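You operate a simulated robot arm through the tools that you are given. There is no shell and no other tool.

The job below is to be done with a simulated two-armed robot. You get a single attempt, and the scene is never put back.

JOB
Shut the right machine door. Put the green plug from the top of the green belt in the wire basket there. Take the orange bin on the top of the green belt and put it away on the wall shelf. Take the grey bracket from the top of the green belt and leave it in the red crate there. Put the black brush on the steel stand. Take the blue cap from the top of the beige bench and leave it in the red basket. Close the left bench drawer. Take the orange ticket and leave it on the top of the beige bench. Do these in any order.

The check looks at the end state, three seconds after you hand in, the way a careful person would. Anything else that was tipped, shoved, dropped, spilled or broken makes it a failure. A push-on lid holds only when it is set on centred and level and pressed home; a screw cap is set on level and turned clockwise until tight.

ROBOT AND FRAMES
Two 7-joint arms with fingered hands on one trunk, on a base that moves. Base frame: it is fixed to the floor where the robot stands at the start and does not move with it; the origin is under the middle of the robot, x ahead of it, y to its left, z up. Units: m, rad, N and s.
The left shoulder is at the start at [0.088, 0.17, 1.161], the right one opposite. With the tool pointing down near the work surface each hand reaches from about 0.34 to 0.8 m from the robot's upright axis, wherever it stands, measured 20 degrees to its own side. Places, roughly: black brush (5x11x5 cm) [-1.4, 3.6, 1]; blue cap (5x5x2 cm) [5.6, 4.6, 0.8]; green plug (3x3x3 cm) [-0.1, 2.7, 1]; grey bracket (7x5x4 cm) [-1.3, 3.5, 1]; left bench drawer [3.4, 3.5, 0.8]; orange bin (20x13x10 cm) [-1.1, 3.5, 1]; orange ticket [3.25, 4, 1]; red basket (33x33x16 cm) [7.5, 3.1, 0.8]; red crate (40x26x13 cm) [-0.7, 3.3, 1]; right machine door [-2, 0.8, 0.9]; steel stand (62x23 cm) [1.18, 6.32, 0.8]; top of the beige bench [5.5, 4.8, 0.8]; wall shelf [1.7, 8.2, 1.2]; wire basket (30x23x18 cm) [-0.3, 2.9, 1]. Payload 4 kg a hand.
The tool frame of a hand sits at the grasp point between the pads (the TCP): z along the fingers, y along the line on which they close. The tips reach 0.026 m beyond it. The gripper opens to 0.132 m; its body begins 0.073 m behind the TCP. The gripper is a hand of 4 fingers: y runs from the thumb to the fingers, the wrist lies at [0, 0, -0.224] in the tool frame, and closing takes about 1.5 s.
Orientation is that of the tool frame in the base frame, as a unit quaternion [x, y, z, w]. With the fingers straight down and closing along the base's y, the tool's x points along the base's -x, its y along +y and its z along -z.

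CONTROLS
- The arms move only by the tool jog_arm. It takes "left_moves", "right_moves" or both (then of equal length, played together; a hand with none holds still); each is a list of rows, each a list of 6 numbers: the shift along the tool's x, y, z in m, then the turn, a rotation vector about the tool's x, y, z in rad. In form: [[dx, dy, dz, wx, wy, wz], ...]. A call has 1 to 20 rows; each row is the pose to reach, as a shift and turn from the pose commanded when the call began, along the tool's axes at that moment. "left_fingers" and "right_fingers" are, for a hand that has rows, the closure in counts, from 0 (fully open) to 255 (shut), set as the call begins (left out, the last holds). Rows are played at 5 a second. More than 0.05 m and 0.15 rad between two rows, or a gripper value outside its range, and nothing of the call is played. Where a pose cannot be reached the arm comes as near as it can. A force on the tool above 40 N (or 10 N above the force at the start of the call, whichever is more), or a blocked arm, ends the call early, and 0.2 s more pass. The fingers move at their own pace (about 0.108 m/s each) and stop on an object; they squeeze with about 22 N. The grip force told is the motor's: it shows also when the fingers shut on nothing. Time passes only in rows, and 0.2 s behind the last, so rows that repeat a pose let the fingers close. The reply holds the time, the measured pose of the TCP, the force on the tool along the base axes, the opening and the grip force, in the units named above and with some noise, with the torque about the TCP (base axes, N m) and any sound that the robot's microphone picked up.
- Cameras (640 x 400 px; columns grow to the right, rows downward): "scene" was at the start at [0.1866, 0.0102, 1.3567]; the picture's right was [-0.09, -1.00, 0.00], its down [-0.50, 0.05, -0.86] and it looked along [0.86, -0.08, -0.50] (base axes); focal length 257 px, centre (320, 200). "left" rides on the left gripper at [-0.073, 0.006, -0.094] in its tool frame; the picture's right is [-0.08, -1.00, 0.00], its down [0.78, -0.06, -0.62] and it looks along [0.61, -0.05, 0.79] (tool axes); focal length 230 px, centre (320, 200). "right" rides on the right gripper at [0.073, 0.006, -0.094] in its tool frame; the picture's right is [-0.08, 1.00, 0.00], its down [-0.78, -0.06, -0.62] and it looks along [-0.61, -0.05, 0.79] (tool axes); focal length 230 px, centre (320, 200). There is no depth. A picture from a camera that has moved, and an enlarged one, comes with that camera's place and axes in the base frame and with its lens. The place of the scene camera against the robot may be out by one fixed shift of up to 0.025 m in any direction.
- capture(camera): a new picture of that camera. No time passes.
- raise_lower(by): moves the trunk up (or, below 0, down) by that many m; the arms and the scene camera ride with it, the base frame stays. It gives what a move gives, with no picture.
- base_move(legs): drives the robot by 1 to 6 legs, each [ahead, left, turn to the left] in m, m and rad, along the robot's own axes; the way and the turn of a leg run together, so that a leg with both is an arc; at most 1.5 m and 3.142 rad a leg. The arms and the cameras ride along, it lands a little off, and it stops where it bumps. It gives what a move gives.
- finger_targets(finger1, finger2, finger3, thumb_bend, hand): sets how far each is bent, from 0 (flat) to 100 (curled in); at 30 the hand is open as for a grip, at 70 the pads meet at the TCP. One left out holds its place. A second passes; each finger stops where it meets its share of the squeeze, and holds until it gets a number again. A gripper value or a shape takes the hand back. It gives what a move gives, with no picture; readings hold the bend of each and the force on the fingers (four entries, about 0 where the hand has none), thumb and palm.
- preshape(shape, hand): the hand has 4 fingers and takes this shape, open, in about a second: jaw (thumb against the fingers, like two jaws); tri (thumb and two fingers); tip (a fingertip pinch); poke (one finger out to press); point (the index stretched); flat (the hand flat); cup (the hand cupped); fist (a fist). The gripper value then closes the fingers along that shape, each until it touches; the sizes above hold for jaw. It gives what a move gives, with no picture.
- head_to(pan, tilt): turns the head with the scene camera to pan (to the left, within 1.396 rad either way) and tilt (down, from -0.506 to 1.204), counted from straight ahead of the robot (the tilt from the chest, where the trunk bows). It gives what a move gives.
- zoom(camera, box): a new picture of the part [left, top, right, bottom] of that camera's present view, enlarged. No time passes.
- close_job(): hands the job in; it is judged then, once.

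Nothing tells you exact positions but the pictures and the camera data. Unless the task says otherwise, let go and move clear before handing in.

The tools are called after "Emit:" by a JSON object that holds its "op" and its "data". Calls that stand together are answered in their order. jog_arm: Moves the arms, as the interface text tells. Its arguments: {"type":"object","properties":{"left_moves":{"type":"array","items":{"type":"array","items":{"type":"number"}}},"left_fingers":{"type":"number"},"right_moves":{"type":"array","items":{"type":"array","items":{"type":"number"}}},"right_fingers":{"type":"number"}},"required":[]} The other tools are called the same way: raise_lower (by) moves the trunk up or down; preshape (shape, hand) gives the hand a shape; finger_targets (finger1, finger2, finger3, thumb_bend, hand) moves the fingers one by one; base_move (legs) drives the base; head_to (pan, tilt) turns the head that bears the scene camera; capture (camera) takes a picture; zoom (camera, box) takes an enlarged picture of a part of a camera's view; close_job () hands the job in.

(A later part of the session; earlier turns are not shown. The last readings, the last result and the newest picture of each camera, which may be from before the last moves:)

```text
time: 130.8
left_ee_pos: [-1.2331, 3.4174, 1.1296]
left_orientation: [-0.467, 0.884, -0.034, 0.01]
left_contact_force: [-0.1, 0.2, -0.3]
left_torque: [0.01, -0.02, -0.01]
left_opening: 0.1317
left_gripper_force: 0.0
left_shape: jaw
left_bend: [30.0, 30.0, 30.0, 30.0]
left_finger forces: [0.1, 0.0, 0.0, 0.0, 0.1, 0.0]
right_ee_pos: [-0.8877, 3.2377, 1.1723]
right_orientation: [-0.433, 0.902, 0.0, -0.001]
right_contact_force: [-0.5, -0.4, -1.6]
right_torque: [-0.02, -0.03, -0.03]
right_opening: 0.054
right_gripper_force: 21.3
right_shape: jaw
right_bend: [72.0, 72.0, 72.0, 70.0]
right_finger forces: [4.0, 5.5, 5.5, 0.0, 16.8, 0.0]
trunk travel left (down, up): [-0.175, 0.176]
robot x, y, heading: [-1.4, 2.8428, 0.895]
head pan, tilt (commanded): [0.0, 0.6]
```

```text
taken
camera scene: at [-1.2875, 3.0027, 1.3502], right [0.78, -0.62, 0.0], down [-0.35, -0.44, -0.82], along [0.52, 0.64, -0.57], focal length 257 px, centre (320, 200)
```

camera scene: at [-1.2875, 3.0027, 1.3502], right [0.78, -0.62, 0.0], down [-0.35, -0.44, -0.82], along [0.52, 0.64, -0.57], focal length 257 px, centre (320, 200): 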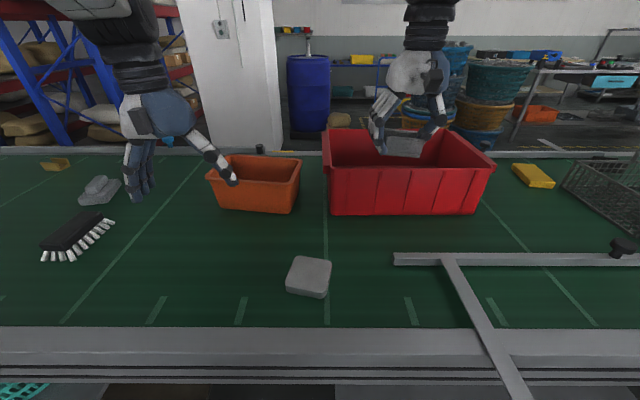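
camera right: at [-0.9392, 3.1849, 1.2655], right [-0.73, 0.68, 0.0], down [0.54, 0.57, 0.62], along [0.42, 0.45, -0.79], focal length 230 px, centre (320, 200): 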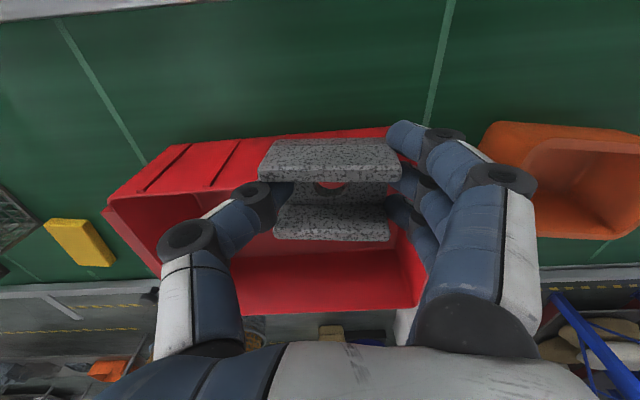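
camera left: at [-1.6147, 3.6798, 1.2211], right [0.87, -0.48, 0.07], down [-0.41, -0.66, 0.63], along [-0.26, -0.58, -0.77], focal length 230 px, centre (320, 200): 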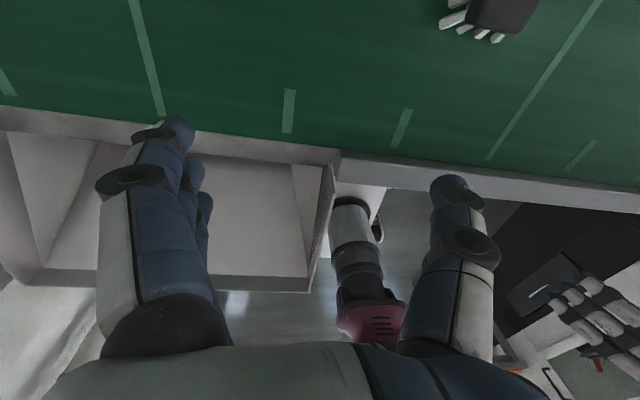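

The crate's centre lies about 0.15 m forward and 5 cm right of the hand. I'll nudge the base and then move the hand over the crate.

Emit:
{"op": "base_move", "data": {"legs": [[0.07, -0.03, 0]]}}

Emit:
{"op": "jog_arm", "data": {"right_moves": [[-0.04, 0, 0, 0, 0, 0], [-0.075, -0.01, 0, 0, 0, 0], [-0.085, -0.02, 0, 0, 0, 0]]}}

Emit:
{"op": "capture", "data": {"camera": "right"}}

Emit:
{"op": "capture", "data": {"camera": "scene"}}

```text
time: 131.9
left_ee_pos: [-1.1679, 3.4538, 1.1301]
left_orientation: [-0.468, 0.883, -0.035, 0.009]
left_contact_force: [0.5, -0.1, -0.5]
left_torque: [0.0, 0.0, 0.02]
left_opening: 0.1316
left_gripper_force: 0.1
left_shape: jaw
left_bend: [30.0, 30.0, 30.0, 30.0]
left_finger forces: [0.0, 0.1, 0.0, 0.1, 0.0, 0.1]
right_ee_pos: [-0.8222, 3.2752, 1.1721]
right_orientation: [-0.435, 0.901, 0.001, 0.0]
right_contact_force: [0.1, -0.4, -2.5]
right_torque: [-0.04, 0.0, 0.0]
right_opening: 0.0538
right_gripper_force: 22.3
right_shape: jaw
right_bend: [72.0, 72.0, 72.0, 70.0]
right_finger forces: [4.1, 5.6, 5.5, 0.0, 16.8, 0.0]
trunk travel left (down, up): [-0.175, 0.176]
robot x, y, heading: [-1.338, 2.8751, 0.9]
head pan, tilt (commanded): [0.0, 0.6]
```

```text
time: 132.7
left_ee_pos: [-1.1692, 3.4514, 1.1307]
left_orientation: [-0.468, 0.883, -0.034, 0.011]
left_contact_force: [0.0, 0.0, 0.1]
left_torque: [0.02, 0.01, -0.03]
left_opening: 0.1318
left_gripper_force: 0.1
left_shape: jaw
left_bend: [30.0, 30.0, 30.0, 30.0]
left_finger forces: [0.1, 0.0, 0.0, 0.0, 0.0, 0.0]
right_ee_pos: [-0.7589, 3.3175, 1.171]
right_orientation: [-0.434, 0.901, 0.001, -0.001]
right_contact_force: [0.2, -0.8, -1.4]
right_torque: [0.0, 0.0, 0.01]
right_opening: 0.0541
right_gripper_force: 22.3
right_shape: jaw
right_bend: [72.0, 72.0, 72.0, 70.0]
right_finger forces: [3.8, 5.6, 5.5, 0.0, 15.9, 0.0]
right hand out of reach, approached as far as the arm can: row 2, 3
trunk travel left (down, up): [-0.175, 0.176]
robot x, y, heading: [-1.3384, 2.8799, 0.9]
head pan, tilt (commanded): [0.0, 0.6]
```

```text
taken
camera right: at [-0.8099, 3.2638, 1.2651], right [-0.73, 0.68, 0.0], down [0.54, 0.58, 0.61], along [0.42, 0.45, -0.79], focal length 230 px, centre (320, 200)
```

right: 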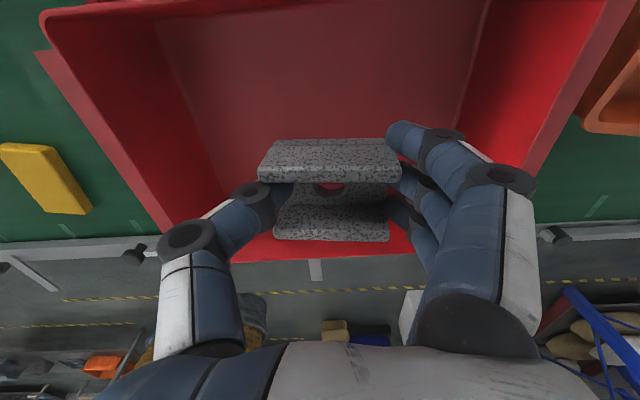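

```text
taken
camera scene: at [-1.2216, 3.0378, 1.3504], right [0.78, -0.62, 0.0], down [-0.35, -0.44, -0.83], along [0.51, 0.65, -0.56], focal length 257 px, centre (320, 200)
```

scene: 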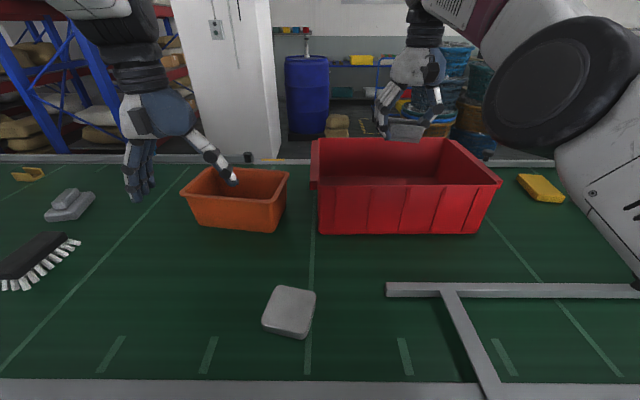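

The hand is centred over the crate. Lowering the bracket into it and releasing near the floor.

Emit:
{"op": "jog_arm", "data": {"right_moves": [[0, 0, 0.04, 0, 0, 0], [0, 0, 0.08, 0, 0, 0], [0, 0, 0.12, 0, 0, 0], [0, 0, 0.15, 0, 0, 0], [0, 0, 0.17, 0, 0, 0]]}}

Emit:
{"op": "capture", "data": {"camera": "right"}}

```text
time: 133.9
left_ee_pos: [-1.1691, 3.4516, 1.1292]
left_orientation: [-0.468, 0.883, -0.035, 0.009]
left_contact_force: [-0.5, 0.6, 0.2]
left_torque: [0.01, 0.01, 0.02]
left_opening: 0.132
left_gripper_force: 0.1
left_shape: jaw
left_bend: [30.0, 30.0, 30.0, 30.0]
left_finger forces: [0.0, 0.0, 0.0, 0.1, 0.0, 0.0]
right_ee_pos: [-0.7625, 3.319, 0.999]
right_orientation: [-0.433, 0.901, -0.001, -0.001]
right_contact_force: [0.6, -0.2, -1.8]
right_torque: [-0.02, 0.02, 0.03]
right_opening: 0.0535
right_gripper_force: 21.9
right_shape: jaw
right_bend: [72.0, 72.0, 72.0, 70.0]
right_finger forces: [3.4, 5.5, 5.4, 0.1, 15.3, 0.0]
trunk travel left (down, up): [-0.175, 0.176]
robot x, y, heading: [-1.3424, 2.8774, 0.898]
head pan, tilt (commanded): [0.0, 0.6]
```

```text
taken
camera right: at [-0.8124, 3.2658, 1.0932], right [-0.73, 0.68, 0.0], down [0.54, 0.58, 0.62], along [0.42, 0.45, -0.79], focal length 230 px, centre (320, 200)
```

right: 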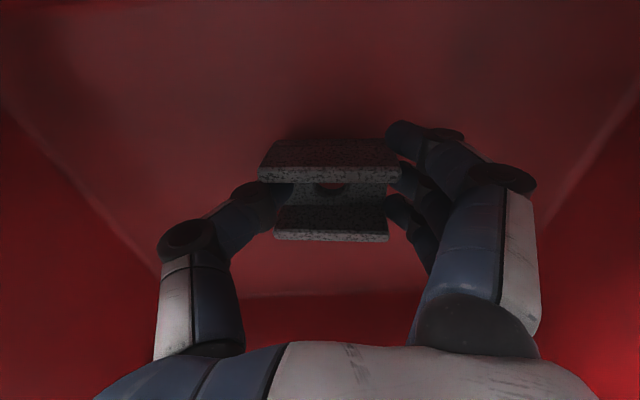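

Emit:
{"op": "jog_arm", "data": {"right_moves": [[0, 0, 0.004, 0, 0, 0], [0, 0, 0.008, 0, 0, 0], [0, 0, 0.008, 0, 0, 0]]}}

```text
time: 134.7
left_ee_pos: [-1.1683, 3.453, 1.1304]
left_orientation: [-0.468, 0.883, -0.035, 0.011]
left_contact_force: [-0.9, 0.7, 0.2]
left_torque: [0.02, -0.02, -0.01]
left_opening: 0.1319
left_gripper_force: 0.0
left_shape: jaw
left_bend: [30.0, 30.0, 30.0, 30.0]
left_finger forces: [0.0, 0.0, 0.0, 0.0, 0.0, 0.0]
right_ee_pos: [-0.7613, 3.3207, 0.9903]
right_orientation: [-0.434, 0.901, 0.0, 0.0]
right_contact_force: [1.2, 0.0, -2.0]
right_torque: [-0.01, 0.03, 0.01]
right_opening: 0.0537
right_gripper_force: 21.9
right_shape: jaw
right_bend: [72.0, 72.0, 72.0, 70.0]
right_finger forces: [3.4, 5.4, 5.4, 0.0, 15.4, 0.0]
trunk travel left (down, up): [-0.175, 0.176]
robot x, y, heading: [-1.3391, 2.8787, 0.899]
head pan, tilt (commanded): [0.0, 0.6]
```

No floor contact yet; within a centimetre of the crate floor. Lowering a touch more and opening.

Emit:
{"op": "jog_arm", "data": {"right_moves": [[0, 0, 0.004, 0, 0, 0], [0, 0, 0.006, 0, 0, 0]]}}

Emit:
{"op": "jog_arm", "data": {"right_moves": [[0, 0, 0, 0, 0, 0], [0, 0, 0, 0, 0, 0], [0, 0, 0, 0, 0, 0], [0, 0, 0, 0, 0, 0], [0, 0, 0, 0, 0, 0]], "right_fingers": 30}}

Emit:
{"op": "capture", "data": {"camera": "right"}}

```text
time: 135.3
left_ee_pos: [-1.1693, 3.451, 1.1313]
left_orientation: [-0.467, 0.883, -0.034, 0.011]
left_contact_force: [0.2, 0.6, 0.6]
left_torque: [0.0, 0.0, 0.0]
left_opening: 0.1318
left_gripper_force: 0.0
left_shape: jaw
left_bend: [30.0, 30.0, 30.0, 30.0]
left_finger forces: [0.0, 0.0, 0.0, 0.1, 0.0, 0.0]
right_ee_pos: [-0.7614, 3.3185, 0.9897]
right_orientation: [-0.434, 0.901, 0.001, 0.002]
right_contact_force: [0.2, 0.9, 20.2]
right_torque: [-0.29, -0.45, 0.03]
right_opening: 0.0552
right_gripper_force: 22.0
right_shape: jaw
right_bend: [72.0, 72.0, 72.0, 70.0]
right_finger forces: [4.4, 7.3, 6.7, 0.0, 33.2, 0.0]
trunk travel left (down, up): [-0.175, 0.176]
robot x, y, heading: [-1.3361, 2.8728, 0.903]
head pan, tilt (commanded): [0.0, 0.6]
```

```text
time: 136.5
left_ee_pos: [-1.1691, 3.4531, 1.1301]
left_orientation: [-0.468, 0.883, -0.035, 0.01]
left_contact_force: [-0.8, 0.7, -0.1]
left_torque: [-0.04, 0.02, -0.03]
left_opening: 0.1319
left_gripper_force: 0.1
left_shape: jaw
left_bend: [30.0, 30.0, 30.0, 30.0]
left_finger forces: [0.1, 0.0, 0.0, 0.0, 0.0, 0.0]
right_ee_pos: [-0.7607, 3.3201, 0.9842]
right_orientation: [-0.435, 0.9, 0.001, -0.002]
right_contact_force: [-0.3, -0.1, 0.1]
right_torque: [0.0, 0.03, -0.03]
right_opening: 0.1161
right_gripper_force: 0.0
right_shape: jaw
right_bend: [50.0, 50.0, 50.0, 46.0]
right_finger forces: [0.0, 0.1, 0.0, 0.0, 0.1, 0.1]
trunk travel left (down, up): [-0.175, 0.176]
robot x, y, heading: [-1.3355, 2.8796, 0.895]
head pan, tilt (commanded): [0.0, 0.6]
```

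```text
taken
camera right: at [-0.8117, 3.2663, 1.0775], right [-0.73, 0.68, 0.0], down [0.54, 0.58, 0.61], along [0.42, 0.45, -0.79], focal length 230 px, centre (320, 200)
```

right: 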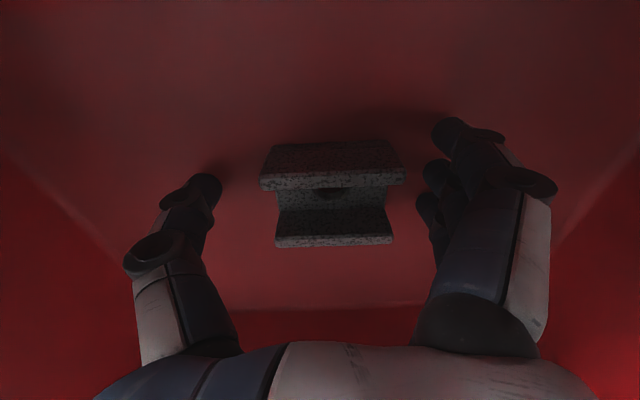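

Bracket sits on the crate floor, released. Lifting out and looking toward the wire basket and plug.

Emit:
{"op": "jog_arm", "data": {"right_moves": [[0, 0, -0.04, 0, 0, 0], [0, 0, -0.08, 0, 0, 0], [0, 0, -0.12, 0, 0, 0], [0, 0, -0.16, 0, 0, 0], [0.02, 0, -0.19, 0, 0, 0], [0.06, 0, -0.19, 0, 0, 0], [0.1, 0, -0.19, 0, 0, 0], [0.14, 0, -0.19, 0, 0, 0]]}}

Emit:
{"op": "head_to", "data": {"pan": -0.7, "tilt": 0.5}}

Emit:
{"op": "capture", "data": {"camera": "scene"}}

Emit:
{"op": "capture", "data": {"camera": "right"}}

```text
time: 138.3
left_ee_pos: [-1.1688, 3.4518, 1.1309]
left_orientation: [-0.468, 0.883, -0.035, 0.01]
left_contact_force: [-0.2, -0.6, 0.0]
left_torque: [0.0, -0.06, 0.0]
left_opening: 0.132
left_gripper_force: 0.1
left_shape: jaw
left_bend: [30.0, 30.0, 30.0, 30.0]
left_finger forces: [0.0, 0.1, 0.0, 0.0, 0.1, 0.0]
right_ee_pos: [-0.8477, 3.2096, 1.1753]
right_orientation: [-0.435, 0.901, -0.001, 0.0]
right_contact_force: [0.4, -0.8, 0.3]
right_torque: [0.02, 0.01, 0.0]
right_opening: 0.1162
right_gripper_force: 0.1
right_shape: jaw
right_bend: [50.0, 50.0, 50.0, 46.0]
right_finger forces: [0.0, 0.1, 0.0, 0.0, 0.1, 0.0]
trunk travel left (down, up): [-0.175, 0.176]
robot x, y, heading: [-1.3366, 2.8757, 0.9]
head pan, tilt (commanded): [0.0, 0.6]
```

```text
time: 139.4
left_ee_pos: [-1.1692, 3.4525, 1.1306]
left_orientation: [-0.468, 0.883, -0.035, 0.01]
left_contact_force: [-0.6, 0.0, -0.2]
left_torque: [-0.02, 0.01, 0.01]
left_opening: 0.1318
left_gripper_force: 0.1
left_shape: jaw
left_bend: [30.0, 30.0, 30.0, 30.0]
left_finger forces: [0.0, 0.1, 0.0, 0.0, 0.1, 0.0]
right_ee_pos: [-0.8469, 3.2096, 1.1737]
right_orientation: [-0.435, 0.9, -0.001, -0.001]
right_contact_force: [0.1, -0.6, 0.2]
right_torque: [0.01, 0.01, -0.01]
right_opening: 0.1164
right_gripper_force: 0.0
right_shape: jaw
right_bend: [50.0, 50.0, 50.0, 46.0]
right_finger forces: [0.0, 0.1, 0.0, 0.0, 0.1, 0.0]
trunk travel left (down, up): [-0.175, 0.176]
robot x, y, heading: [-1.3403, 2.879, 0.904]
head pan, tilt (commanded): [-0.7, 0.499]
```

```text
taken
camera scene: at [-1.1875, 2.9875, 1.3593], right [0.2, -0.98, 0.0], down [-0.47, -0.1, -0.88], along [0.86, 0.17, -0.48], focal length 257 px, centre (320, 200)
```

scene: 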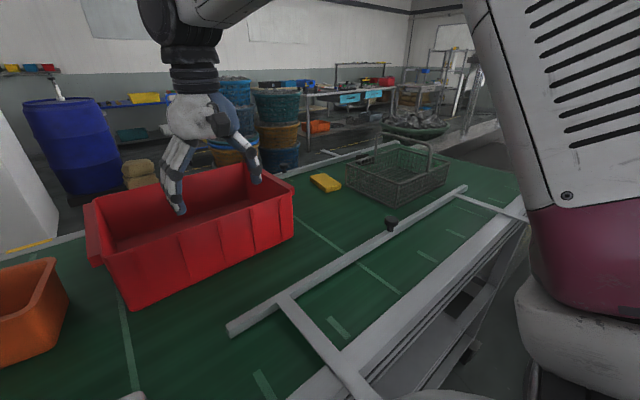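

```text
taken
camera right: at [-0.8973, 3.1575, 1.2671], right [-0.73, 0.68, 0.0], down [0.54, 0.58, 0.62], along [0.42, 0.45, -0.79], focal length 230 px, centre (320, 200)
```

right: 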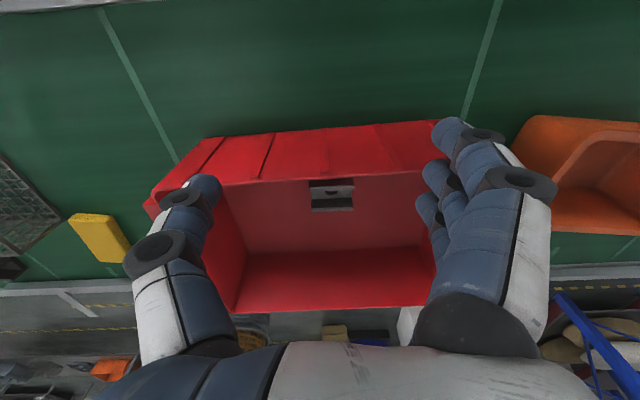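

Bracket is in the crate. Zooming in on the wire basket area to find the green plug.

Emit:
{"op": "zoom", "data": {"camera": "scene", "box": [320, 120, 540, 258]}}

```text
2.90 times, centred on (430, 189) of scene
camera zoom: at [-1.1875, 2.9875, 1.3593], right [0.2, -0.98, 0.0], down [-0.47, -0.1, -0.88], along [0.86, 0.17, -0.48], focal length 745 px, centre (1, 232)
```

zoom: 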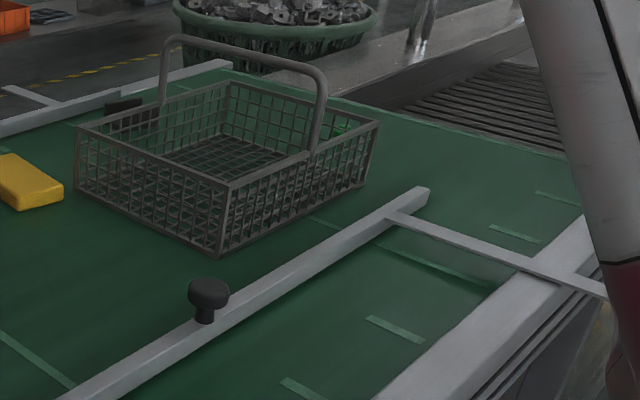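

The basket (with tall handle) is ahead-right; the green plug seems just beyond its right side. I'll raise and retract both hands for clearance, then move right.

Emit:
{"op": "jog_arm", "data": {"left_moves": [[0.03, 0, -0.03, 0, 0, 0], [0.06, 0, -0.06, 0, 0, 0], [0.09, 0, -0.09, 0, 0, 0], [0.12, 0, -0.12, 0, 0, 0], [0.15, 0, -0.13, 0, 0, 0]], "right_moves": [[0.03, 0, 0, 0, 0, 0], [0.06, 0, 0, 0, 0, 0], [0.09, 0, 0, 0, 0, 0], [0.12, 0, 0, 0, 0, 0], [0.14, 0, 0, 0, 0, 0]]}}

Emit:
{"op": "base_move", "data": {"legs": [[0, -0.5, 0]]}}

Emit:
{"op": "head_to", "data": {"pan": -0.6, "tilt": 0.5}}

Emit:
{"op": "capture", "data": {"camera": "scene"}}

Emit:
{"op": "capture", "data": {"camera": "right"}}

```text
time: 140.6
left_ee_pos: [-1.2585, 3.4324, 1.2662]
left_orientation: [-0.475, 0.877, -0.064, 0.029]
left_contact_force: [0.0, -0.5, -0.3]
left_torque: [0.02, 0.01, -0.01]
left_opening: 0.1319
left_gripper_force: 0.0
left_shape: jaw
left_bend: [30.0, 30.0, 30.0, 30.0]
left_finger forces: [0.1, 0.1, 0.0, 0.1, 0.0, 0.1]
left hand out of reach, approached as far as the arm can: row 2, 3, 4, 5
right_ee_pos: [-0.9346, 3.1023, 1.1737]
right_orientation: [-0.433, 0.901, 0.0, 0.0]
right_contact_force: [-0.2, 0.6, 0.4]
right_torque: [0.01, -0.01, 0.02]
right_opening: 0.1163
right_gripper_force: 0.0
right_shape: jaw
right_bend: [50.0, 50.0, 50.0, 46.0]
right_finger forces: [0.0, 0.0, 0.0, 0.1, 0.0, 0.1]
trunk travel left (down, up): [-0.175, 0.176]
robot x, y, heading: [-1.3411, 2.8773, 0.896]
head pan, tilt (commanded): [-0.7, 0.499]
```

```text
time: 145.4
left_ee_pos: [-0.8692, 3.1225, 1.2602]
left_orientation: [-0.474, 0.878, -0.065, 0.023]
left_contact_force: [0.0, 0.6, -0.4]
left_torque: [0.02, 0.0, -0.02]
left_opening: 0.1318
left_gripper_force: 0.0
left_shape: jaw
left_bend: [30.0, 30.0, 30.0, 30.0]
left_finger forces: [0.0, 0.0, 0.0, 0.1, 0.1, 0.1]
right_ee_pos: [-0.5466, 2.7909, 1.1745]
right_orientation: [-0.432, 0.902, 0.0, -0.001]
right_contact_force: [0.5, -0.5, -0.2]
right_torque: [0.01, -0.02, -0.03]
right_opening: 0.1162
right_gripper_force: 0.0
right_shape: jaw
right_bend: [50.0, 50.0, 50.0, 46.0]
right_finger forces: [0.1, 0.1, 0.0, 0.1, 0.0, 0.0]
trunk travel left (down, up): [-0.175, 0.176]
robot x, y, heading: [-0.9503, 2.5682, 0.89]
head pan, tilt (commanded): [-0.7, 0.499]
```

```text
time: 146.1
left_ee_pos: [-0.8704, 3.1228, 1.2608]
left_orientation: [-0.475, 0.877, -0.069, 0.024]
left_contact_force: [0.6, -0.1, -0.3]
left_torque: [0.0, -0.02, -0.01]
left_opening: 0.1319
left_gripper_force: 0.1
left_shape: jaw
left_bend: [30.0, 30.0, 30.0, 30.0]
left_finger forces: [0.0, 0.0, 0.0, 0.0, 0.0, 0.0]
right_ee_pos: [-0.5461, 2.79, 1.1744]
right_orientation: [-0.431, 0.902, -0.001, 0.0]
right_contact_force: [-0.7, -0.4, -0.4]
right_torque: [-0.04, -0.02, -0.01]
right_opening: 0.1165
right_gripper_force: 0.0
right_shape: jaw
right_bend: [50.0, 50.0, 50.0, 46.0]
right_finger forces: [0.0, 0.0, 0.0, 0.0, 0.0, 0.1]
trunk travel left (down, up): [-0.175, 0.176]
robot x, y, heading: [-0.9495, 2.5663, 0.896]
head pan, tilt (commanded): [-0.6, 0.499]
```

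```text
taken
camera scene: at [-0.8019, 2.6855, 1.3594], right [0.29, -0.96, 0.0], down [-0.46, -0.14, -0.88], along [0.84, 0.25, -0.48], focal length 257 px, centre (320, 200)
```

scene: 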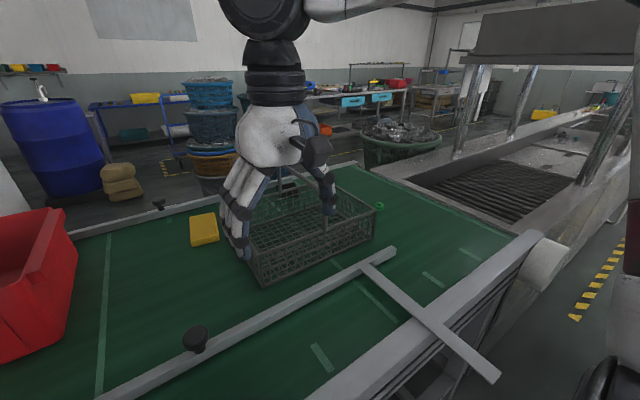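

```text
taken
camera right: at [-0.5976, 2.7381, 1.2675], right [-0.73, 0.69, 0.0], down [0.54, 0.57, 0.62], along [0.42, 0.45, -0.79], focal length 230 px, centre (320, 200)
```

right: 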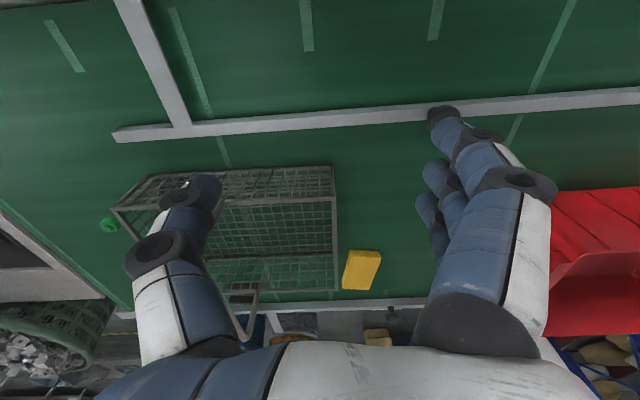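

The green plug is right of the basket near [-0.12, 2.68]. A fence leg juts out in front of the belt near me, so I check clearances with the left wrist camera.

Emit:
{"op": "capture", "data": {"camera": "left"}}

Emit:
{"op": "head_to", "data": {"pan": -0.6, "tilt": 1.1}}

Emit:
{"op": "capture", "data": {"camera": "scene"}}

```text
taken
camera left: at [-0.8458, 3.1966, 1.3503], right [0.87, -0.47, 0.14], down [-0.45, -0.63, 0.64], along [-0.21, -0.62, -0.76], focal length 230 px, centre (320, 200)
```

left: 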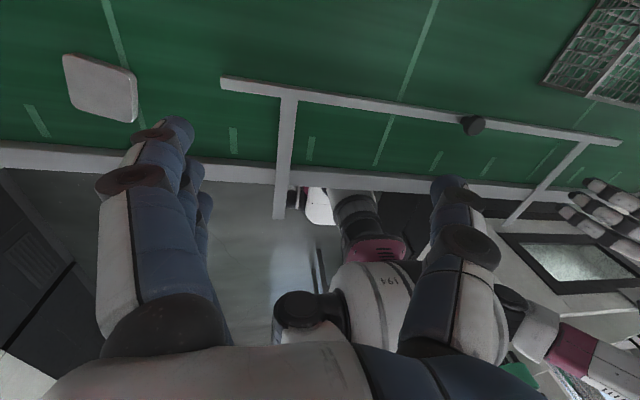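

```text
time: 147.1
left_ee_pos: [-0.8697, 3.1237, 1.2611]
left_orientation: [-0.477, 0.876, -0.069, 0.024]
left_contact_force: [0.7, -0.3, 0.3]
left_torque: [-0.02, 0.0, 0.0]
left_opening: 0.1318
left_gripper_force: 0.0
left_shape: jaw
left_bend: [30.0, 30.0, 30.0, 30.0]
left_finger forces: [0.1, 0.0, 0.0, 0.0, 0.0, 0.1]
right_ee_pos: [-0.5455, 2.7899, 1.1746]
right_orientation: [-0.431, 0.902, 0.0, -0.001]
right_contact_force: [-0.1, -0.3, -0.2]
right_torque: [0.0, -0.01, -0.02]
right_opening: 0.1164
right_gripper_force: 0.1
right_shape: jaw
right_bend: [50.0, 50.0, 50.0, 46.0]
right_finger forces: [0.2, 0.0, 0.1, 0.0, 0.0, 0.1]
trunk travel left (down, up): [-0.175, 0.176]
robot x, y, heading: [-0.9505, 2.5694, 0.894]
head pan, tilt (commanded): [-0.6, 1.1]
```

```text
taken
camera scene: at [-0.8284, 2.6775, 1.3117], right [0.29, -0.96, 0.0], down [-0.85, -0.26, -0.45], along [0.44, 0.13, -0.89], focal length 257 px, centre (320, 200)
```

scene: 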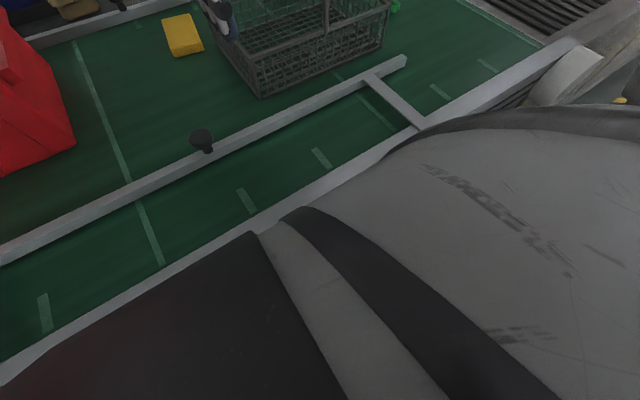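

Robot front clears the fence legs. Strafing right a bit so the plug is within the right arm's reach.

Emit:
{"op": "base_move", "data": {"legs": [[0, -0.16, 0]]}}

Emit:
{"op": "capture", "data": {"camera": "right"}}

```text
time: 149.1
left_ee_pos: [-0.7505, 3.0265, 1.2608]
left_orientation: [-0.478, 0.876, -0.068, 0.024]
left_contact_force: [0.4, 0.3, -0.3]
left_torque: [0.01, 0.01, -0.02]
left_opening: 0.132
left_gripper_force: 0.1
left_shape: jaw
left_bend: [30.0, 30.0, 30.0, 30.0]
left_finger forces: [0.0, 0.1, 0.1, 0.0, 0.0, 0.0]
right_ee_pos: [-0.4269, 2.6959, 1.1743]
right_orientation: [-0.432, 0.902, 0.0, -0.001]
right_contact_force: [-0.3, -0.5, -0.3]
right_torque: [0.0, 0.02, -0.03]
right_opening: 0.1163
right_gripper_force: 0.1
right_shape: jaw
right_bend: [50.0, 50.0, 50.0, 46.0]
right_finger forces: [0.0, 0.1, 0.1, 0.1, 0.1, 0.0]
trunk travel left (down, up): [-0.175, 0.176]
robot x, y, heading: [-0.831, 2.4718, 0.899]
head pan, tilt (commanded): [-0.6, 1.1]
```

```text
taken
camera right: at [-0.4773, 2.6426, 1.2674], right [-0.73, 0.68, 0.0], down [0.54, 0.58, 0.62], along [0.42, 0.45, -0.79], focal length 230 px, centre (320, 200)
```

right: 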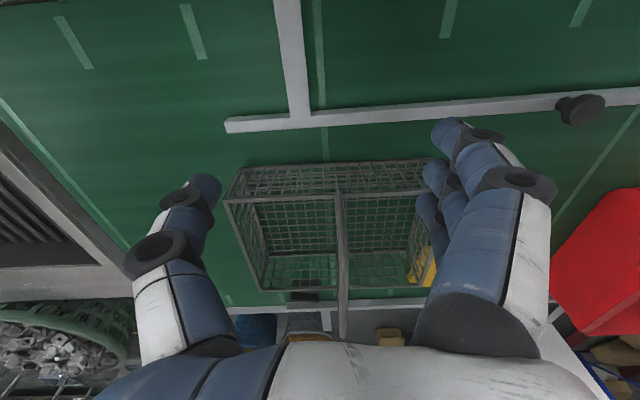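

The plug is now about 0.185 m forward and 0.25 m right of the right hand. Moving right first, then forward, above it.

Emit:
{"op": "jog_arm", "data": {"right_moves": [[0, -0.045, 0, 0, 0, 0], [0, -0.09, 0, 0, 0, 0], [-0.01, -0.135, 0, 0, 0, 0], [-0.03, -0.175, 0, 0, 0, 0], [-0.06, -0.205, 0, 0, 0, 0], [-0.095, -0.23, 0, 0, 0, 0], [-0.125, -0.245, 0, 0, 0, 0]], "right_fingers": 70}}

Emit:
{"op": "capture", "data": {"camera": "right"}}

```text
time: 150.7
left_ee_pos: [-0.7503, 3.0287, 1.2596]
left_orientation: [-0.477, 0.876, -0.07, 0.025]
left_contact_force: [-0.1, 0.0, 0.0]
left_torque: [-0.02, 0.01, 0.02]
left_opening: 0.1319
left_gripper_force: 0.1
left_shape: jaw
left_bend: [30.0, 30.0, 30.0, 30.0]
left_finger forces: [0.0, 0.1, 0.0, 0.0, 0.0, 0.0]
right_ee_pos: [-0.1578, 2.6418, 1.1755]
right_orientation: [-0.434, 0.901, 0.0, -0.001]
right_contact_force: [-0.5, 0.3, -0.4]
right_torque: [-0.03, -0.02, 0.01]
right_opening: 0.0959
right_gripper_force: 0.0
right_shape: jaw
right_bend: [65.0, 65.0, 65.0, 62.0]
right_finger forces: [0.0, 0.1, 0.0, 0.0, 0.1, 0.1]
trunk travel left (down, up): [-0.175, 0.176]
robot x, y, heading: [-0.8318, 2.4728, 0.902]
head pan, tilt (commanded): [-0.6, 1.1]
```

```text
taken
camera right: at [-0.2094, 2.5887, 1.2693], right [-0.73, 0.68, 0.0], down [0.54, 0.58, 0.62], along [0.42, 0.45, -0.79], focal length 230 px, centre (320, 200)
```

right: 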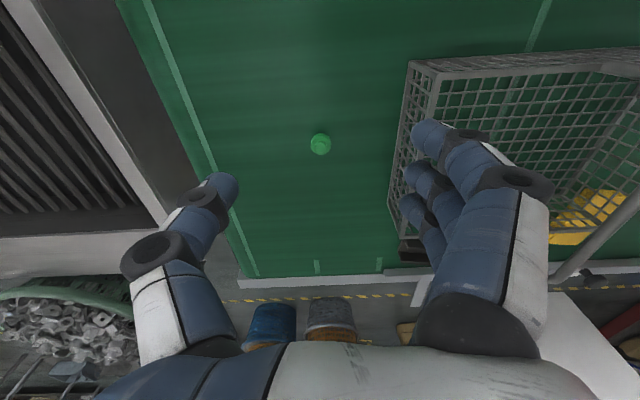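

The plug is 6 cm forward of the TCP, with ~11 cm clearance to the basket. Moving over it and partly down.

Emit:
{"op": "jog_arm", "data": {"right_moves": [[-0.04, -0.003, 0, 0, 0, 0], [-0.06, -0.005, 0.03, 0, 0, 0], [-0.06, -0.005, 0.07, 0, 0, 0], [-0.06, -0.005, 0.11, 0, 0, 0]]}}

Emit:
{"op": "capture", "data": {"camera": "right"}}

```text
time: 151.7
left_ee_pos: [-0.7513, 3.0276, 1.2597]
left_orientation: [-0.478, 0.876, -0.069, 0.024]
left_contact_force: [-0.3, -0.3, -1.0]
left_torque: [-0.02, 0.01, 0.02]
left_opening: 0.1319
left_gripper_force: 0.2
left_shape: jaw
left_bend: [30.0, 30.0, 30.0, 30.0]
left_finger forces: [0.0, 0.1, 0.1, 0.0, 0.1, 0.0]
right_ee_pos: [-0.1148, 2.6862, 1.0615]
right_orientation: [-0.432, 0.902, -0.001, -0.001]
right_contact_force: [-0.2, 0.1, -0.5]
right_torque: [-0.01, 0.0, 0.0]
right_opening: 0.0963
right_gripper_force: 0.0
right_shape: jaw
right_bend: [65.0, 65.0, 65.0, 62.0]
right_finger forces: [0.1, 0.0, 0.1, 0.0, 0.0, 0.0]
trunk travel left (down, up): [-0.175, 0.176]
robot x, y, heading: [-0.8334, 2.4715, 0.894]
head pan, tilt (commanded): [-0.6, 1.1]
```

```text
taken
camera right: at [-0.1658, 2.6335, 1.1549], right [-0.73, 0.68, 0.0], down [0.54, 0.58, 0.62], along [0.42, 0.45, -0.79], focal length 230 px, centre (320, 200)
```

right: 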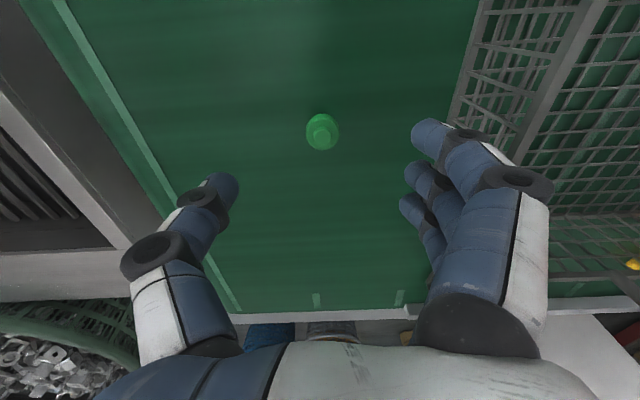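

Centred over the plug. Lowering and closing on it.

Emit:
{"op": "jog_arm", "data": {"right_moves": [[0, 0.001, 0.04, 0, 0, 0], [0, 0.001, 0.07, 0, 0, 0], [0, 0.001, 0.078, 0, 0, 0], [0, 0.001, 0.078, 0, 0, 0]]}}

Emit:
{"op": "jog_arm", "data": {"right_moves": [[0, 0, 0, 0, 0, 0], [0, 0, 0, 0, 0, 0], [0, 0, 0, 0, 0, 0], [0, 0, 0, 0, 0, 0], [0, 0, 0, 0, 0, 0], [0, 0, 0, 0, 0, 0], [0, 0, 0, 0, 0, 0]], "right_fingers": 255}}

Emit:
{"op": "capture", "data": {"camera": "right"}}

```text
time: 152.7
left_ee_pos: [-0.7524, 3.0266, 1.2607]
left_orientation: [-0.477, 0.876, -0.07, 0.025]
left_contact_force: [-0.2, -0.1, 0.2]
left_torque: [-0.01, 0.03, 0.01]
left_opening: 0.1319
left_gripper_force: 0.0
left_shape: jaw
left_bend: [30.0, 30.0, 30.0, 30.0]
left_finger forces: [0.0, 0.0, 0.0, 0.0, 0.0, 0.0]
right_ee_pos: [-0.1174, 2.6872, 0.9827]
right_orientation: [-0.432, 0.902, 0.0, -0.001]
right_contact_force: [0.6, -0.4, -0.1]
right_torque: [-0.02, -0.02, -0.02]
right_opening: 0.0958
right_gripper_force: 0.0
right_shape: jaw
right_bend: [65.0, 65.0, 65.0, 62.0]
right_finger forces: [0.0, 0.0, 0.1, 0.0, 0.0, 0.1]
trunk travel left (down, up): [-0.175, 0.176]
robot x, y, heading: [-0.8333, 2.473, 0.901]
head pan, tilt (commanded): [-0.6, 1.1]
```

```text
time: 154.3
left_ee_pos: [-0.7516, 3.0266, 1.2612]
left_orientation: [-0.478, 0.875, -0.07, 0.025]
left_contact_force: [0.5, -0.6, -0.3]
left_torque: [-0.02, 0.03, -0.03]
left_opening: 0.1319
left_gripper_force: 0.0
left_shape: jaw
left_bend: [30.0, 30.0, 30.0, 30.0]
left_finger forces: [0.0, 0.0, 0.1, 0.1, 0.0, 0.1]
right_ee_pos: [-0.1166, 2.6868, 0.9837]
right_orientation: [-0.433, 0.901, 0.0, 0.0]
right_contact_force: [0.5, -0.8, 2.0]
right_torque: [0.0, -0.01, -0.01]
right_opening: 0.0067
right_gripper_force: 22.1
right_shape: jaw
right_bend: [67.0, 70.0, 70.0, 72.0]
right_finger forces: [0.0, 13.6, 0.0, 0.0, 15.4, 0.1]
trunk travel left (down, up): [-0.175, 0.176]
robot x, y, heading: [-0.8291, 2.4722, 0.897]
head pan, tilt (commanded): [-0.6, 1.1]
```

```text
taken
camera right: at [-0.1671, 2.6338, 1.0778], right [-0.73, 0.68, 0.0], down [0.54, 0.58, 0.62], along [0.42, 0.45, -0.79], focal length 230 px, centre (320, 200)
```

right: 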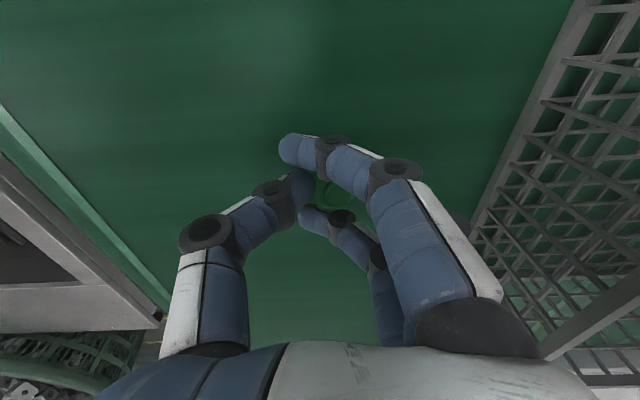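

The fingers closed quite far — maybe only on the plug's narrow top. Lifting a little to check.

Emit:
{"op": "jog_arm", "data": {"right_moves": [[0, 0, -0.03, 0, 0, 0], [0, 0, -0.06, 0, 0, 0]]}}

Emit:
{"op": "capture", "data": {"camera": "right"}}

```text
time: 154.9
left_ee_pos: [-0.7528, 3.027, 1.2603]
left_orientation: [-0.477, 0.876, -0.07, 0.025]
left_contact_force: [-0.2, 0.3, 0.4]
left_torque: [0.02, 0.02, -0.01]
left_opening: 0.1318
left_gripper_force: 0.1
left_shape: jaw
left_bend: [30.0, 30.0, 30.0, 30.0]
left_finger forces: [0.1, 0.0, 0.1, 0.0, 0.1, 0.0]
right_ee_pos: [-0.1183, 2.6878, 1.0432]
right_orientation: [-0.433, 0.902, -0.001, 0.0]
right_contact_force: [0.0, 0.5, 0.3]
right_torque: [-0.02, 0.0, 0.02]
right_opening: 0.0064
right_gripper_force: 22.0
right_shape: jaw
right_bend: [67.0, 69.0, 70.0, 72.0]
right_finger forces: [0.0, 13.9, 0.0, 0.1, 14.2, 0.0]
trunk travel left (down, up): [-0.175, 0.176]
robot x, y, heading: [-0.8278, 2.469, 0.898]
head pan, tilt (commanded): [-0.6, 1.1]
```

```text
taken
camera right: at [-0.1691, 2.6351, 1.1373], right [-0.73, 0.68, 0.0], down [0.54, 0.58, 0.61], along [0.42, 0.45, -0.79], focal length 230 px, centre (320, 200)
```

right: 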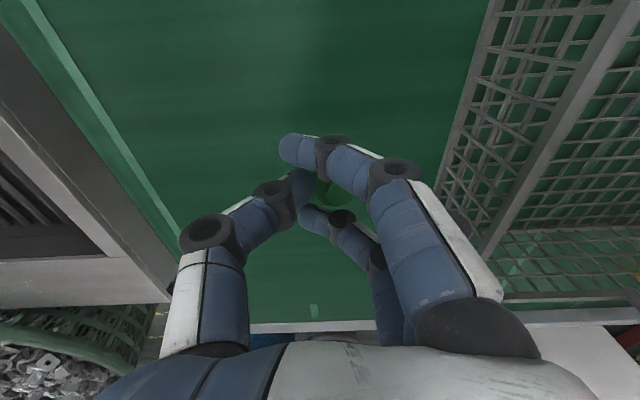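

Zooming to confirm the plug is in the grip.

Emit:
{"op": "zoom", "data": {"camera": "right", "box": [260, 110, 420, 210]}}

Emit:
{"op": "head_to", "data": {"pan": -0.75, "tilt": 0.5}}

Emit:
{"op": "capture", "data": {"camera": "scene"}}

```text
4.00 times, centred on (340, 160) of right
camera zoom: at [-0.1691, 2.6351, 1.1373], right [-0.73, 0.68, 0.0], down [0.54, 0.58, 0.61], along [0.42, 0.45, -0.79], focal length 920 px, centre (240, 360)
```

zoom: 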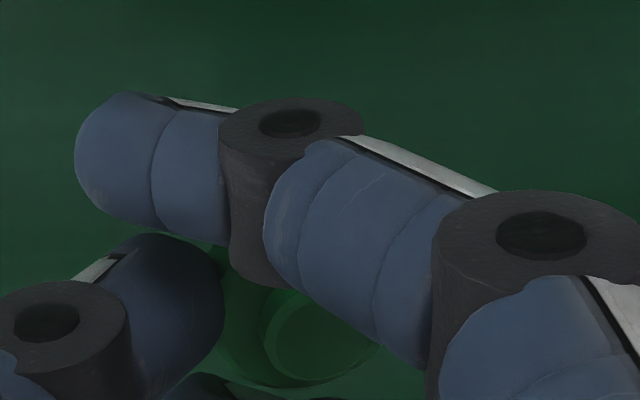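

```text
time: 155.9
left_ee_pos: [-0.7532, 3.0271, 1.2617]
left_orientation: [-0.478, 0.875, -0.07, 0.024]
left_contact_force: [0.4, -0.2, -0.6]
left_torque: [0.01, -0.01, 0.01]
left_opening: 0.1319
left_gripper_force: 0.0
left_shape: jaw
left_bend: [30.0, 30.0, 30.0, 30.0]
left_finger forces: [0.0, 0.0, 0.0, 0.0, 0.0, 0.0]
right_ee_pos: [-0.1175, 2.688, 1.0443]
right_orientation: [-0.433, 0.901, 0.0, -0.001]
right_contact_force: [0.5, -0.1, 0.0]
right_torque: [0.0, -0.01, 0.03]
right_opening: 0.0065
right_gripper_force: 22.0
right_shape: jaw
right_bend: [67.0, 69.0, 70.0, 72.0]
right_finger forces: [0.0, 13.9, 0.0, 0.0, 14.2, 0.0]
trunk travel left (down, up): [-0.175, 0.176]
robot x, y, heading: [-0.8292, 2.4721, 0.899]
head pan, tilt (commanded): [-0.75, 0.499]
```

```text
taken
camera scene: at [-0.6786, 2.5762, 1.3593], right [0.15, -0.99, 0.0], down [-0.47, -0.07, -0.88], along [0.87, 0.13, -0.48], focal length 257 px, centre (320, 200)
```

scene: 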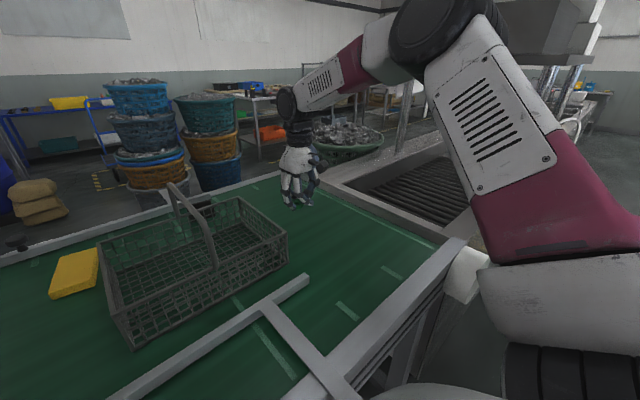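

The plug is held in the fingers. The basket's right half (between right wall and the central handle) is centred about 18 cm left of here; raising, moving over it, then lowering to the rim level.

Emit:
{"op": "jog_arm", "data": {"right_moves": [[0, 0, -0.05, 0, 0, 0], [0, 0, -0.1, 0, 0, 0], [-0.005, 0.045, -0.1, 0, 0, 0], [-0.01, 0.09, -0.1, 0, 0, 0], [-0.015, 0.135, -0.1, 0, 0, 0], [-0.022, 0.18, -0.1, 0, 0, 0], [-0.022, 0.18, -0.1, 0, 0, 0]]}}

Emit:
{"op": "capture", "data": {"camera": "right"}}

Emit:
{"op": "capture", "data": {"camera": "scene"}}

```text
time: 157.5
left_ee_pos: [-0.7508, 3.0273, 1.2618]
left_orientation: [-0.477, 0.876, -0.068, 0.024]
left_contact_force: [0.4, -0.4, 0.0]
left_torque: [-0.01, 0.0, 0.02]
left_opening: 0.1319
left_gripper_force: 0.0
left_shape: jaw
left_bend: [30.0, 30.0, 30.0, 30.0]
left_finger forces: [0.0, 0.0, 0.0, 0.0, 0.0, 0.0]
right_ee_pos: [-0.2431, 2.8131, 1.1483]
right_orientation: [-0.433, 0.901, 0.0, -0.001]
right_contact_force: [0.2, -0.3, 0.4]
right_torque: [0.01, -0.01, 0.01]
right_opening: 0.0064
right_gripper_force: 22.4
right_shape: jaw
right_bend: [67.0, 69.0, 70.0, 72.0]
right_finger forces: [0.0, 13.8, 0.0, 0.0, 14.1, 0.0]
trunk travel left (down, up): [-0.175, 0.176]
robot x, y, heading: [-0.8259, 2.4673, 0.893]
head pan, tilt (commanded): [-0.75, 0.499]
```

```text
taken
camera right: at [-0.2933, 2.7599, 1.2415], right [-0.73, 0.68, 0.0], down [0.54, 0.57, 0.62], along [0.42, 0.45, -0.79], focal length 230 px, centre (320, 200)
```

right: 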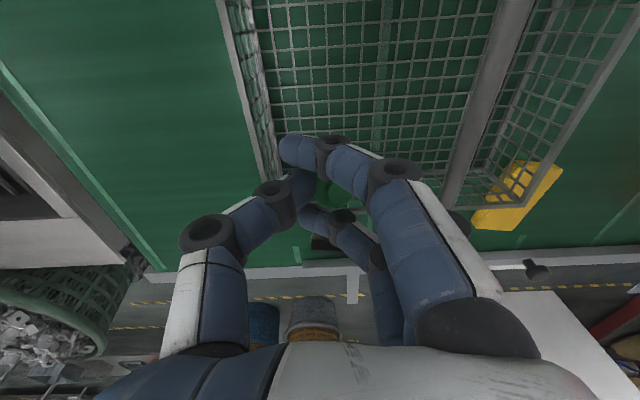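

```text
taken
camera scene: at [-0.6783, 2.5755, 1.3594], right [0.15, -0.99, 0.0], down [-0.47, -0.07, -0.88], along [0.87, 0.13, -0.48], focal length 257 px, centre (320, 200)
```

scene: 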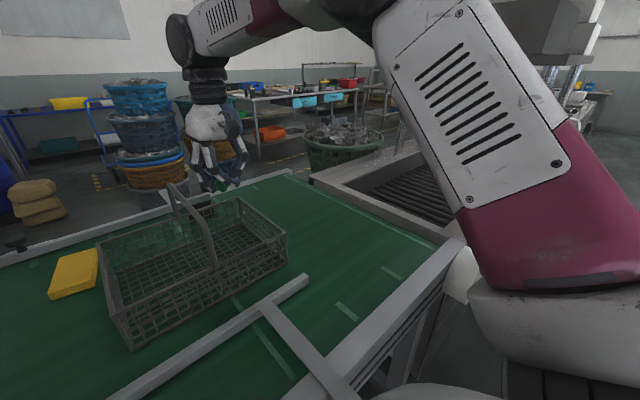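

The hand is over the right half of the basket, clear of its handle. Lowering and releasing.

Emit:
{"op": "jog_arm", "data": {"right_moves": [[0, 0.002, 0.04, 0, 0, 0], [0, 0.004, 0.08, 0, 0, 0], [0, 0.005, 0.115, 0, 0, 0], [0, 0.005, 0.125, 0, 0, 0]]}}

Emit:
{"op": "capture", "data": {"camera": "right"}}

Emit:
{"op": "zoom", "data": {"camera": "scene", "box": [80, 130, 320, 280]}}

```text
time: 158.5
left_ee_pos: [-0.7504, 3.0274, 1.2607]
left_orientation: [-0.477, 0.876, -0.07, 0.025]
left_contact_force: [0.9, 0.0, -0.5]
left_torque: [-0.04, -0.02, 0.01]
left_opening: 0.1321
left_gripper_force: 0.1
left_shape: jaw
left_bend: [30.0, 30.0, 30.0, 30.0]
left_finger forces: [0.0, 0.1, 0.0, 0.1, 0.0, 0.0]
right_ee_pos: [-0.2478, 2.8141, 1.0192]
right_orientation: [-0.433, 0.901, 0.0, 0.0]
right_contact_force: [0.5, -0.4, 0.1]
right_torque: [0.02, 0.0, -0.01]
right_opening: 0.0064
right_gripper_force: 22.2
right_shape: jaw
right_bend: [67.0, 69.0, 70.0, 72.0]
right_finger forces: [0.1, 13.8, 0.0, 0.1, 13.9, 0.0]
trunk travel left (down, up): [-0.175, 0.176]
robot x, y, heading: [-0.8309, 2.4691, 0.9]
head pan, tilt (commanded): [-0.75, 0.499]
```

```text
taken
camera right: at [-0.2993, 2.7617, 1.1128], right [-0.73, 0.68, 0.0], down [0.54, 0.58, 0.62], along [0.42, 0.45, -0.79], focal length 230 px, centre (320, 200)
```

right: 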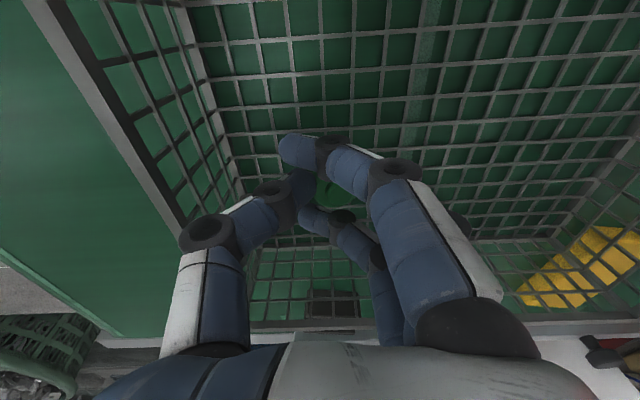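

```text
2.67 times, centred on (200, 205) of scene
camera zoom: at [-0.6788, 2.5762, 1.3594], right [0.15, -0.99, 0.0], down [-0.47, -0.07, -0.88], along [0.87, 0.13, -0.48], focal length 685 px, centre (640, 187)
```

zoom: 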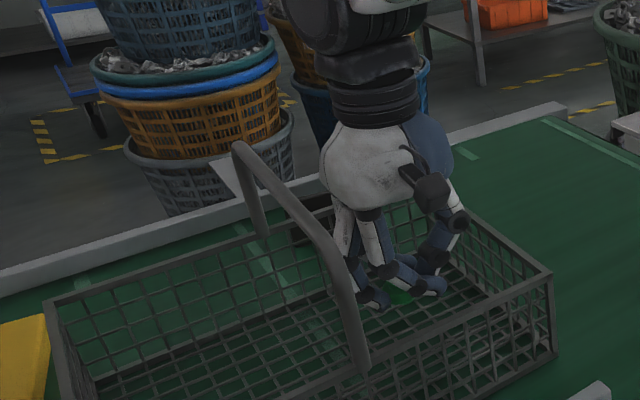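

The plug is inside the basket above its floor. Opening slightly to release.

Emit:
{"op": "jog_arm", "data": {"right_moves": [[0, 0, 0.01, 0, 0, 0], [0, 0, 0.015, 0, 0, 0], [0, 0, 0.015, 0, 0, 0]]}}

Emit:
{"op": "jog_arm", "data": {"right_moves": [[0, 0, 0, 0, 0, 0], [0, 0, 0, 0, 0, 0], [0, 0, 0, 0, 0, 0], [0, 0, 0, 0, 0, 0]], "right_fingers": 140}}

Emit:
{"op": "jog_arm", "data": {"right_moves": [[0, 0, -0.04, 0, 0, 0], [0, 0, -0.08, 0, 0, 0], [0, 0, -0.12, 0, 0, 0], [0, 0, -0.16, 0, 0, 0]]}}

Emit:
{"op": "capture", "data": {"camera": "right"}}

Emit:
{"op": "zoom", "data": {"camera": "scene", "box": [80, 130, 320, 280]}}

```text
time: 159.3
left_ee_pos: [-0.7515, 3.0289, 1.2602]
left_orientation: [-0.478, 0.875, -0.069, 0.025]
left_contact_force: [-0.2, 0.1, 0.1]
left_torque: [0.0, -0.02, 0.02]
left_opening: 0.1318
left_gripper_force: 0.0
left_shape: jaw
left_bend: [30.0, 30.0, 30.0, 30.0]
left_finger forces: [0.0, 0.0, 0.1, 0.1, 0.0, 0.0]
right_ee_pos: [-0.2463, 2.8164, 1.005]
right_orientation: [-0.433, 0.902, -0.001, -0.001]
right_contact_force: [-0.8, 0.0, -0.4]
right_torque: [-0.01, 0.02, 0.0]
right_opening: 0.0066
right_gripper_force: 22.4
right_shape: jaw
right_bend: [67.0, 69.0, 70.0, 72.0]
right_finger forces: [0.0, 13.9, 0.0, 0.0, 14.0, 0.0]
trunk travel left (down, up): [-0.175, 0.176]
robot x, y, heading: [-0.8305, 2.468, 0.897]
head pan, tilt (commanded): [-0.75, 0.499]
```

```text
time: 160.3
left_ee_pos: [-0.7527, 3.0285, 1.2608]
left_orientation: [-0.478, 0.875, -0.069, 0.024]
left_contact_force: [0.8, 0.1, -1.2]
left_torque: [0.02, 0.02, -0.02]
left_opening: 0.1321
left_gripper_force: 0.0
left_shape: jaw
left_bend: [30.0, 30.0, 30.0, 30.0]
left_finger forces: [0.0, 0.0, 0.1, 0.1, 0.0, 0.0]
right_ee_pos: [-0.2479, 2.8162, 1.0074]
right_orientation: [-0.434, 0.901, -0.001, -0.001]
right_contact_force: [-2.3, 3.0, 0.6]
right_torque: [-0.1, -0.11, -0.02]
right_opening: 0.0581
right_gripper_force: 0.2
right_shape: jaw
right_bend: [73.0, 73.0, 73.0, 70.0]
right_finger forces: [0.0, 0.1, 0.0, 0.1, 3.4, 0.0]
trunk travel left (down, up): [-0.175, 0.176]
robot x, y, heading: [-0.8299, 2.4704, 0.894]
head pan, tilt (commanded): [-0.75, 0.499]
```

```text
time: 161.3
left_ee_pos: [-0.7524, 3.0265, 1.2604]
left_orientation: [-0.477, 0.876, -0.07, 0.026]
left_contact_force: [-1.0, -1.2, 0.0]
left_torque: [0.0, 0.03, 0.0]
left_opening: 0.1318
left_gripper_force: 0.0
left_shape: jaw
left_bend: [30.0, 30.0, 30.0, 30.0]
left_finger forces: [0.0, 0.0, 0.1, 0.1, 0.0, 0.1]
right_ee_pos: [-0.248, 2.817, 1.1684]
right_orientation: [-0.433, 0.902, -0.001, 0.0]
right_contact_force: [0.7, -0.4, 0.7]
right_torque: [0.0, 0.01, -0.03]
right_opening: 0.0587
right_gripper_force: 0.0
right_shape: jaw
right_bend: [73.0, 73.0, 73.0, 70.0]
right_finger forces: [0.0, 0.0, 0.1, 0.1, 0.0, 0.1]
trunk travel left (down, up): [-0.175, 0.176]
robot x, y, heading: [-0.8292, 2.4711, 0.9]
head pan, tilt (commanded): [-0.75, 0.499]
```

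```text
taken
camera right: at [-0.2981, 2.7638, 1.2616], right [-0.73, 0.68, 0.0], down [0.54, 0.58, 0.62], along [0.42, 0.45, -0.79], focal length 230 px, centre (320, 200)
```

right: 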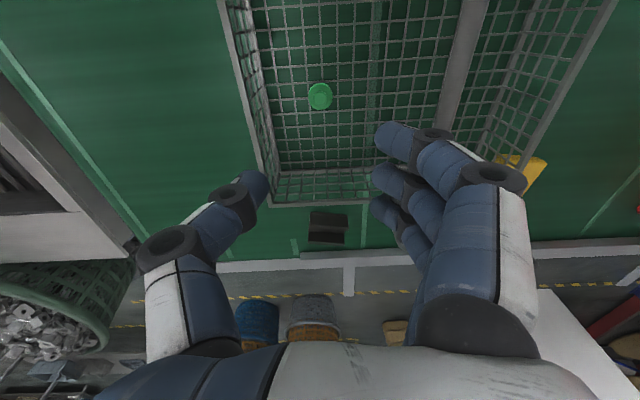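

```text
2.67 times, centred on (200, 205) of scene
camera zoom: at [-0.6789, 2.5761, 1.3594], right [0.15, -0.99, 0.0], down [-0.47, -0.07, -0.88], along [0.87, 0.13, -0.48], focal length 685 px, centre (640, 187)
```

zoom: 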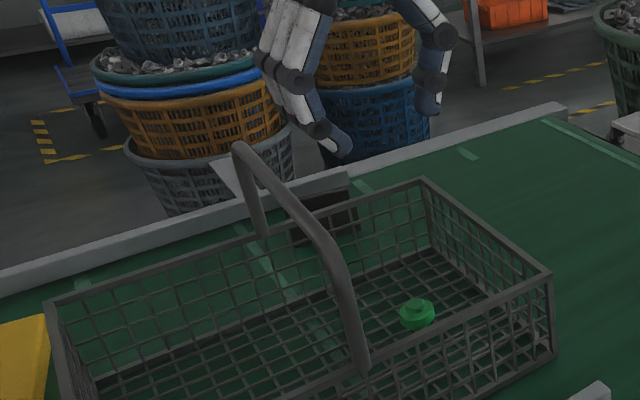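

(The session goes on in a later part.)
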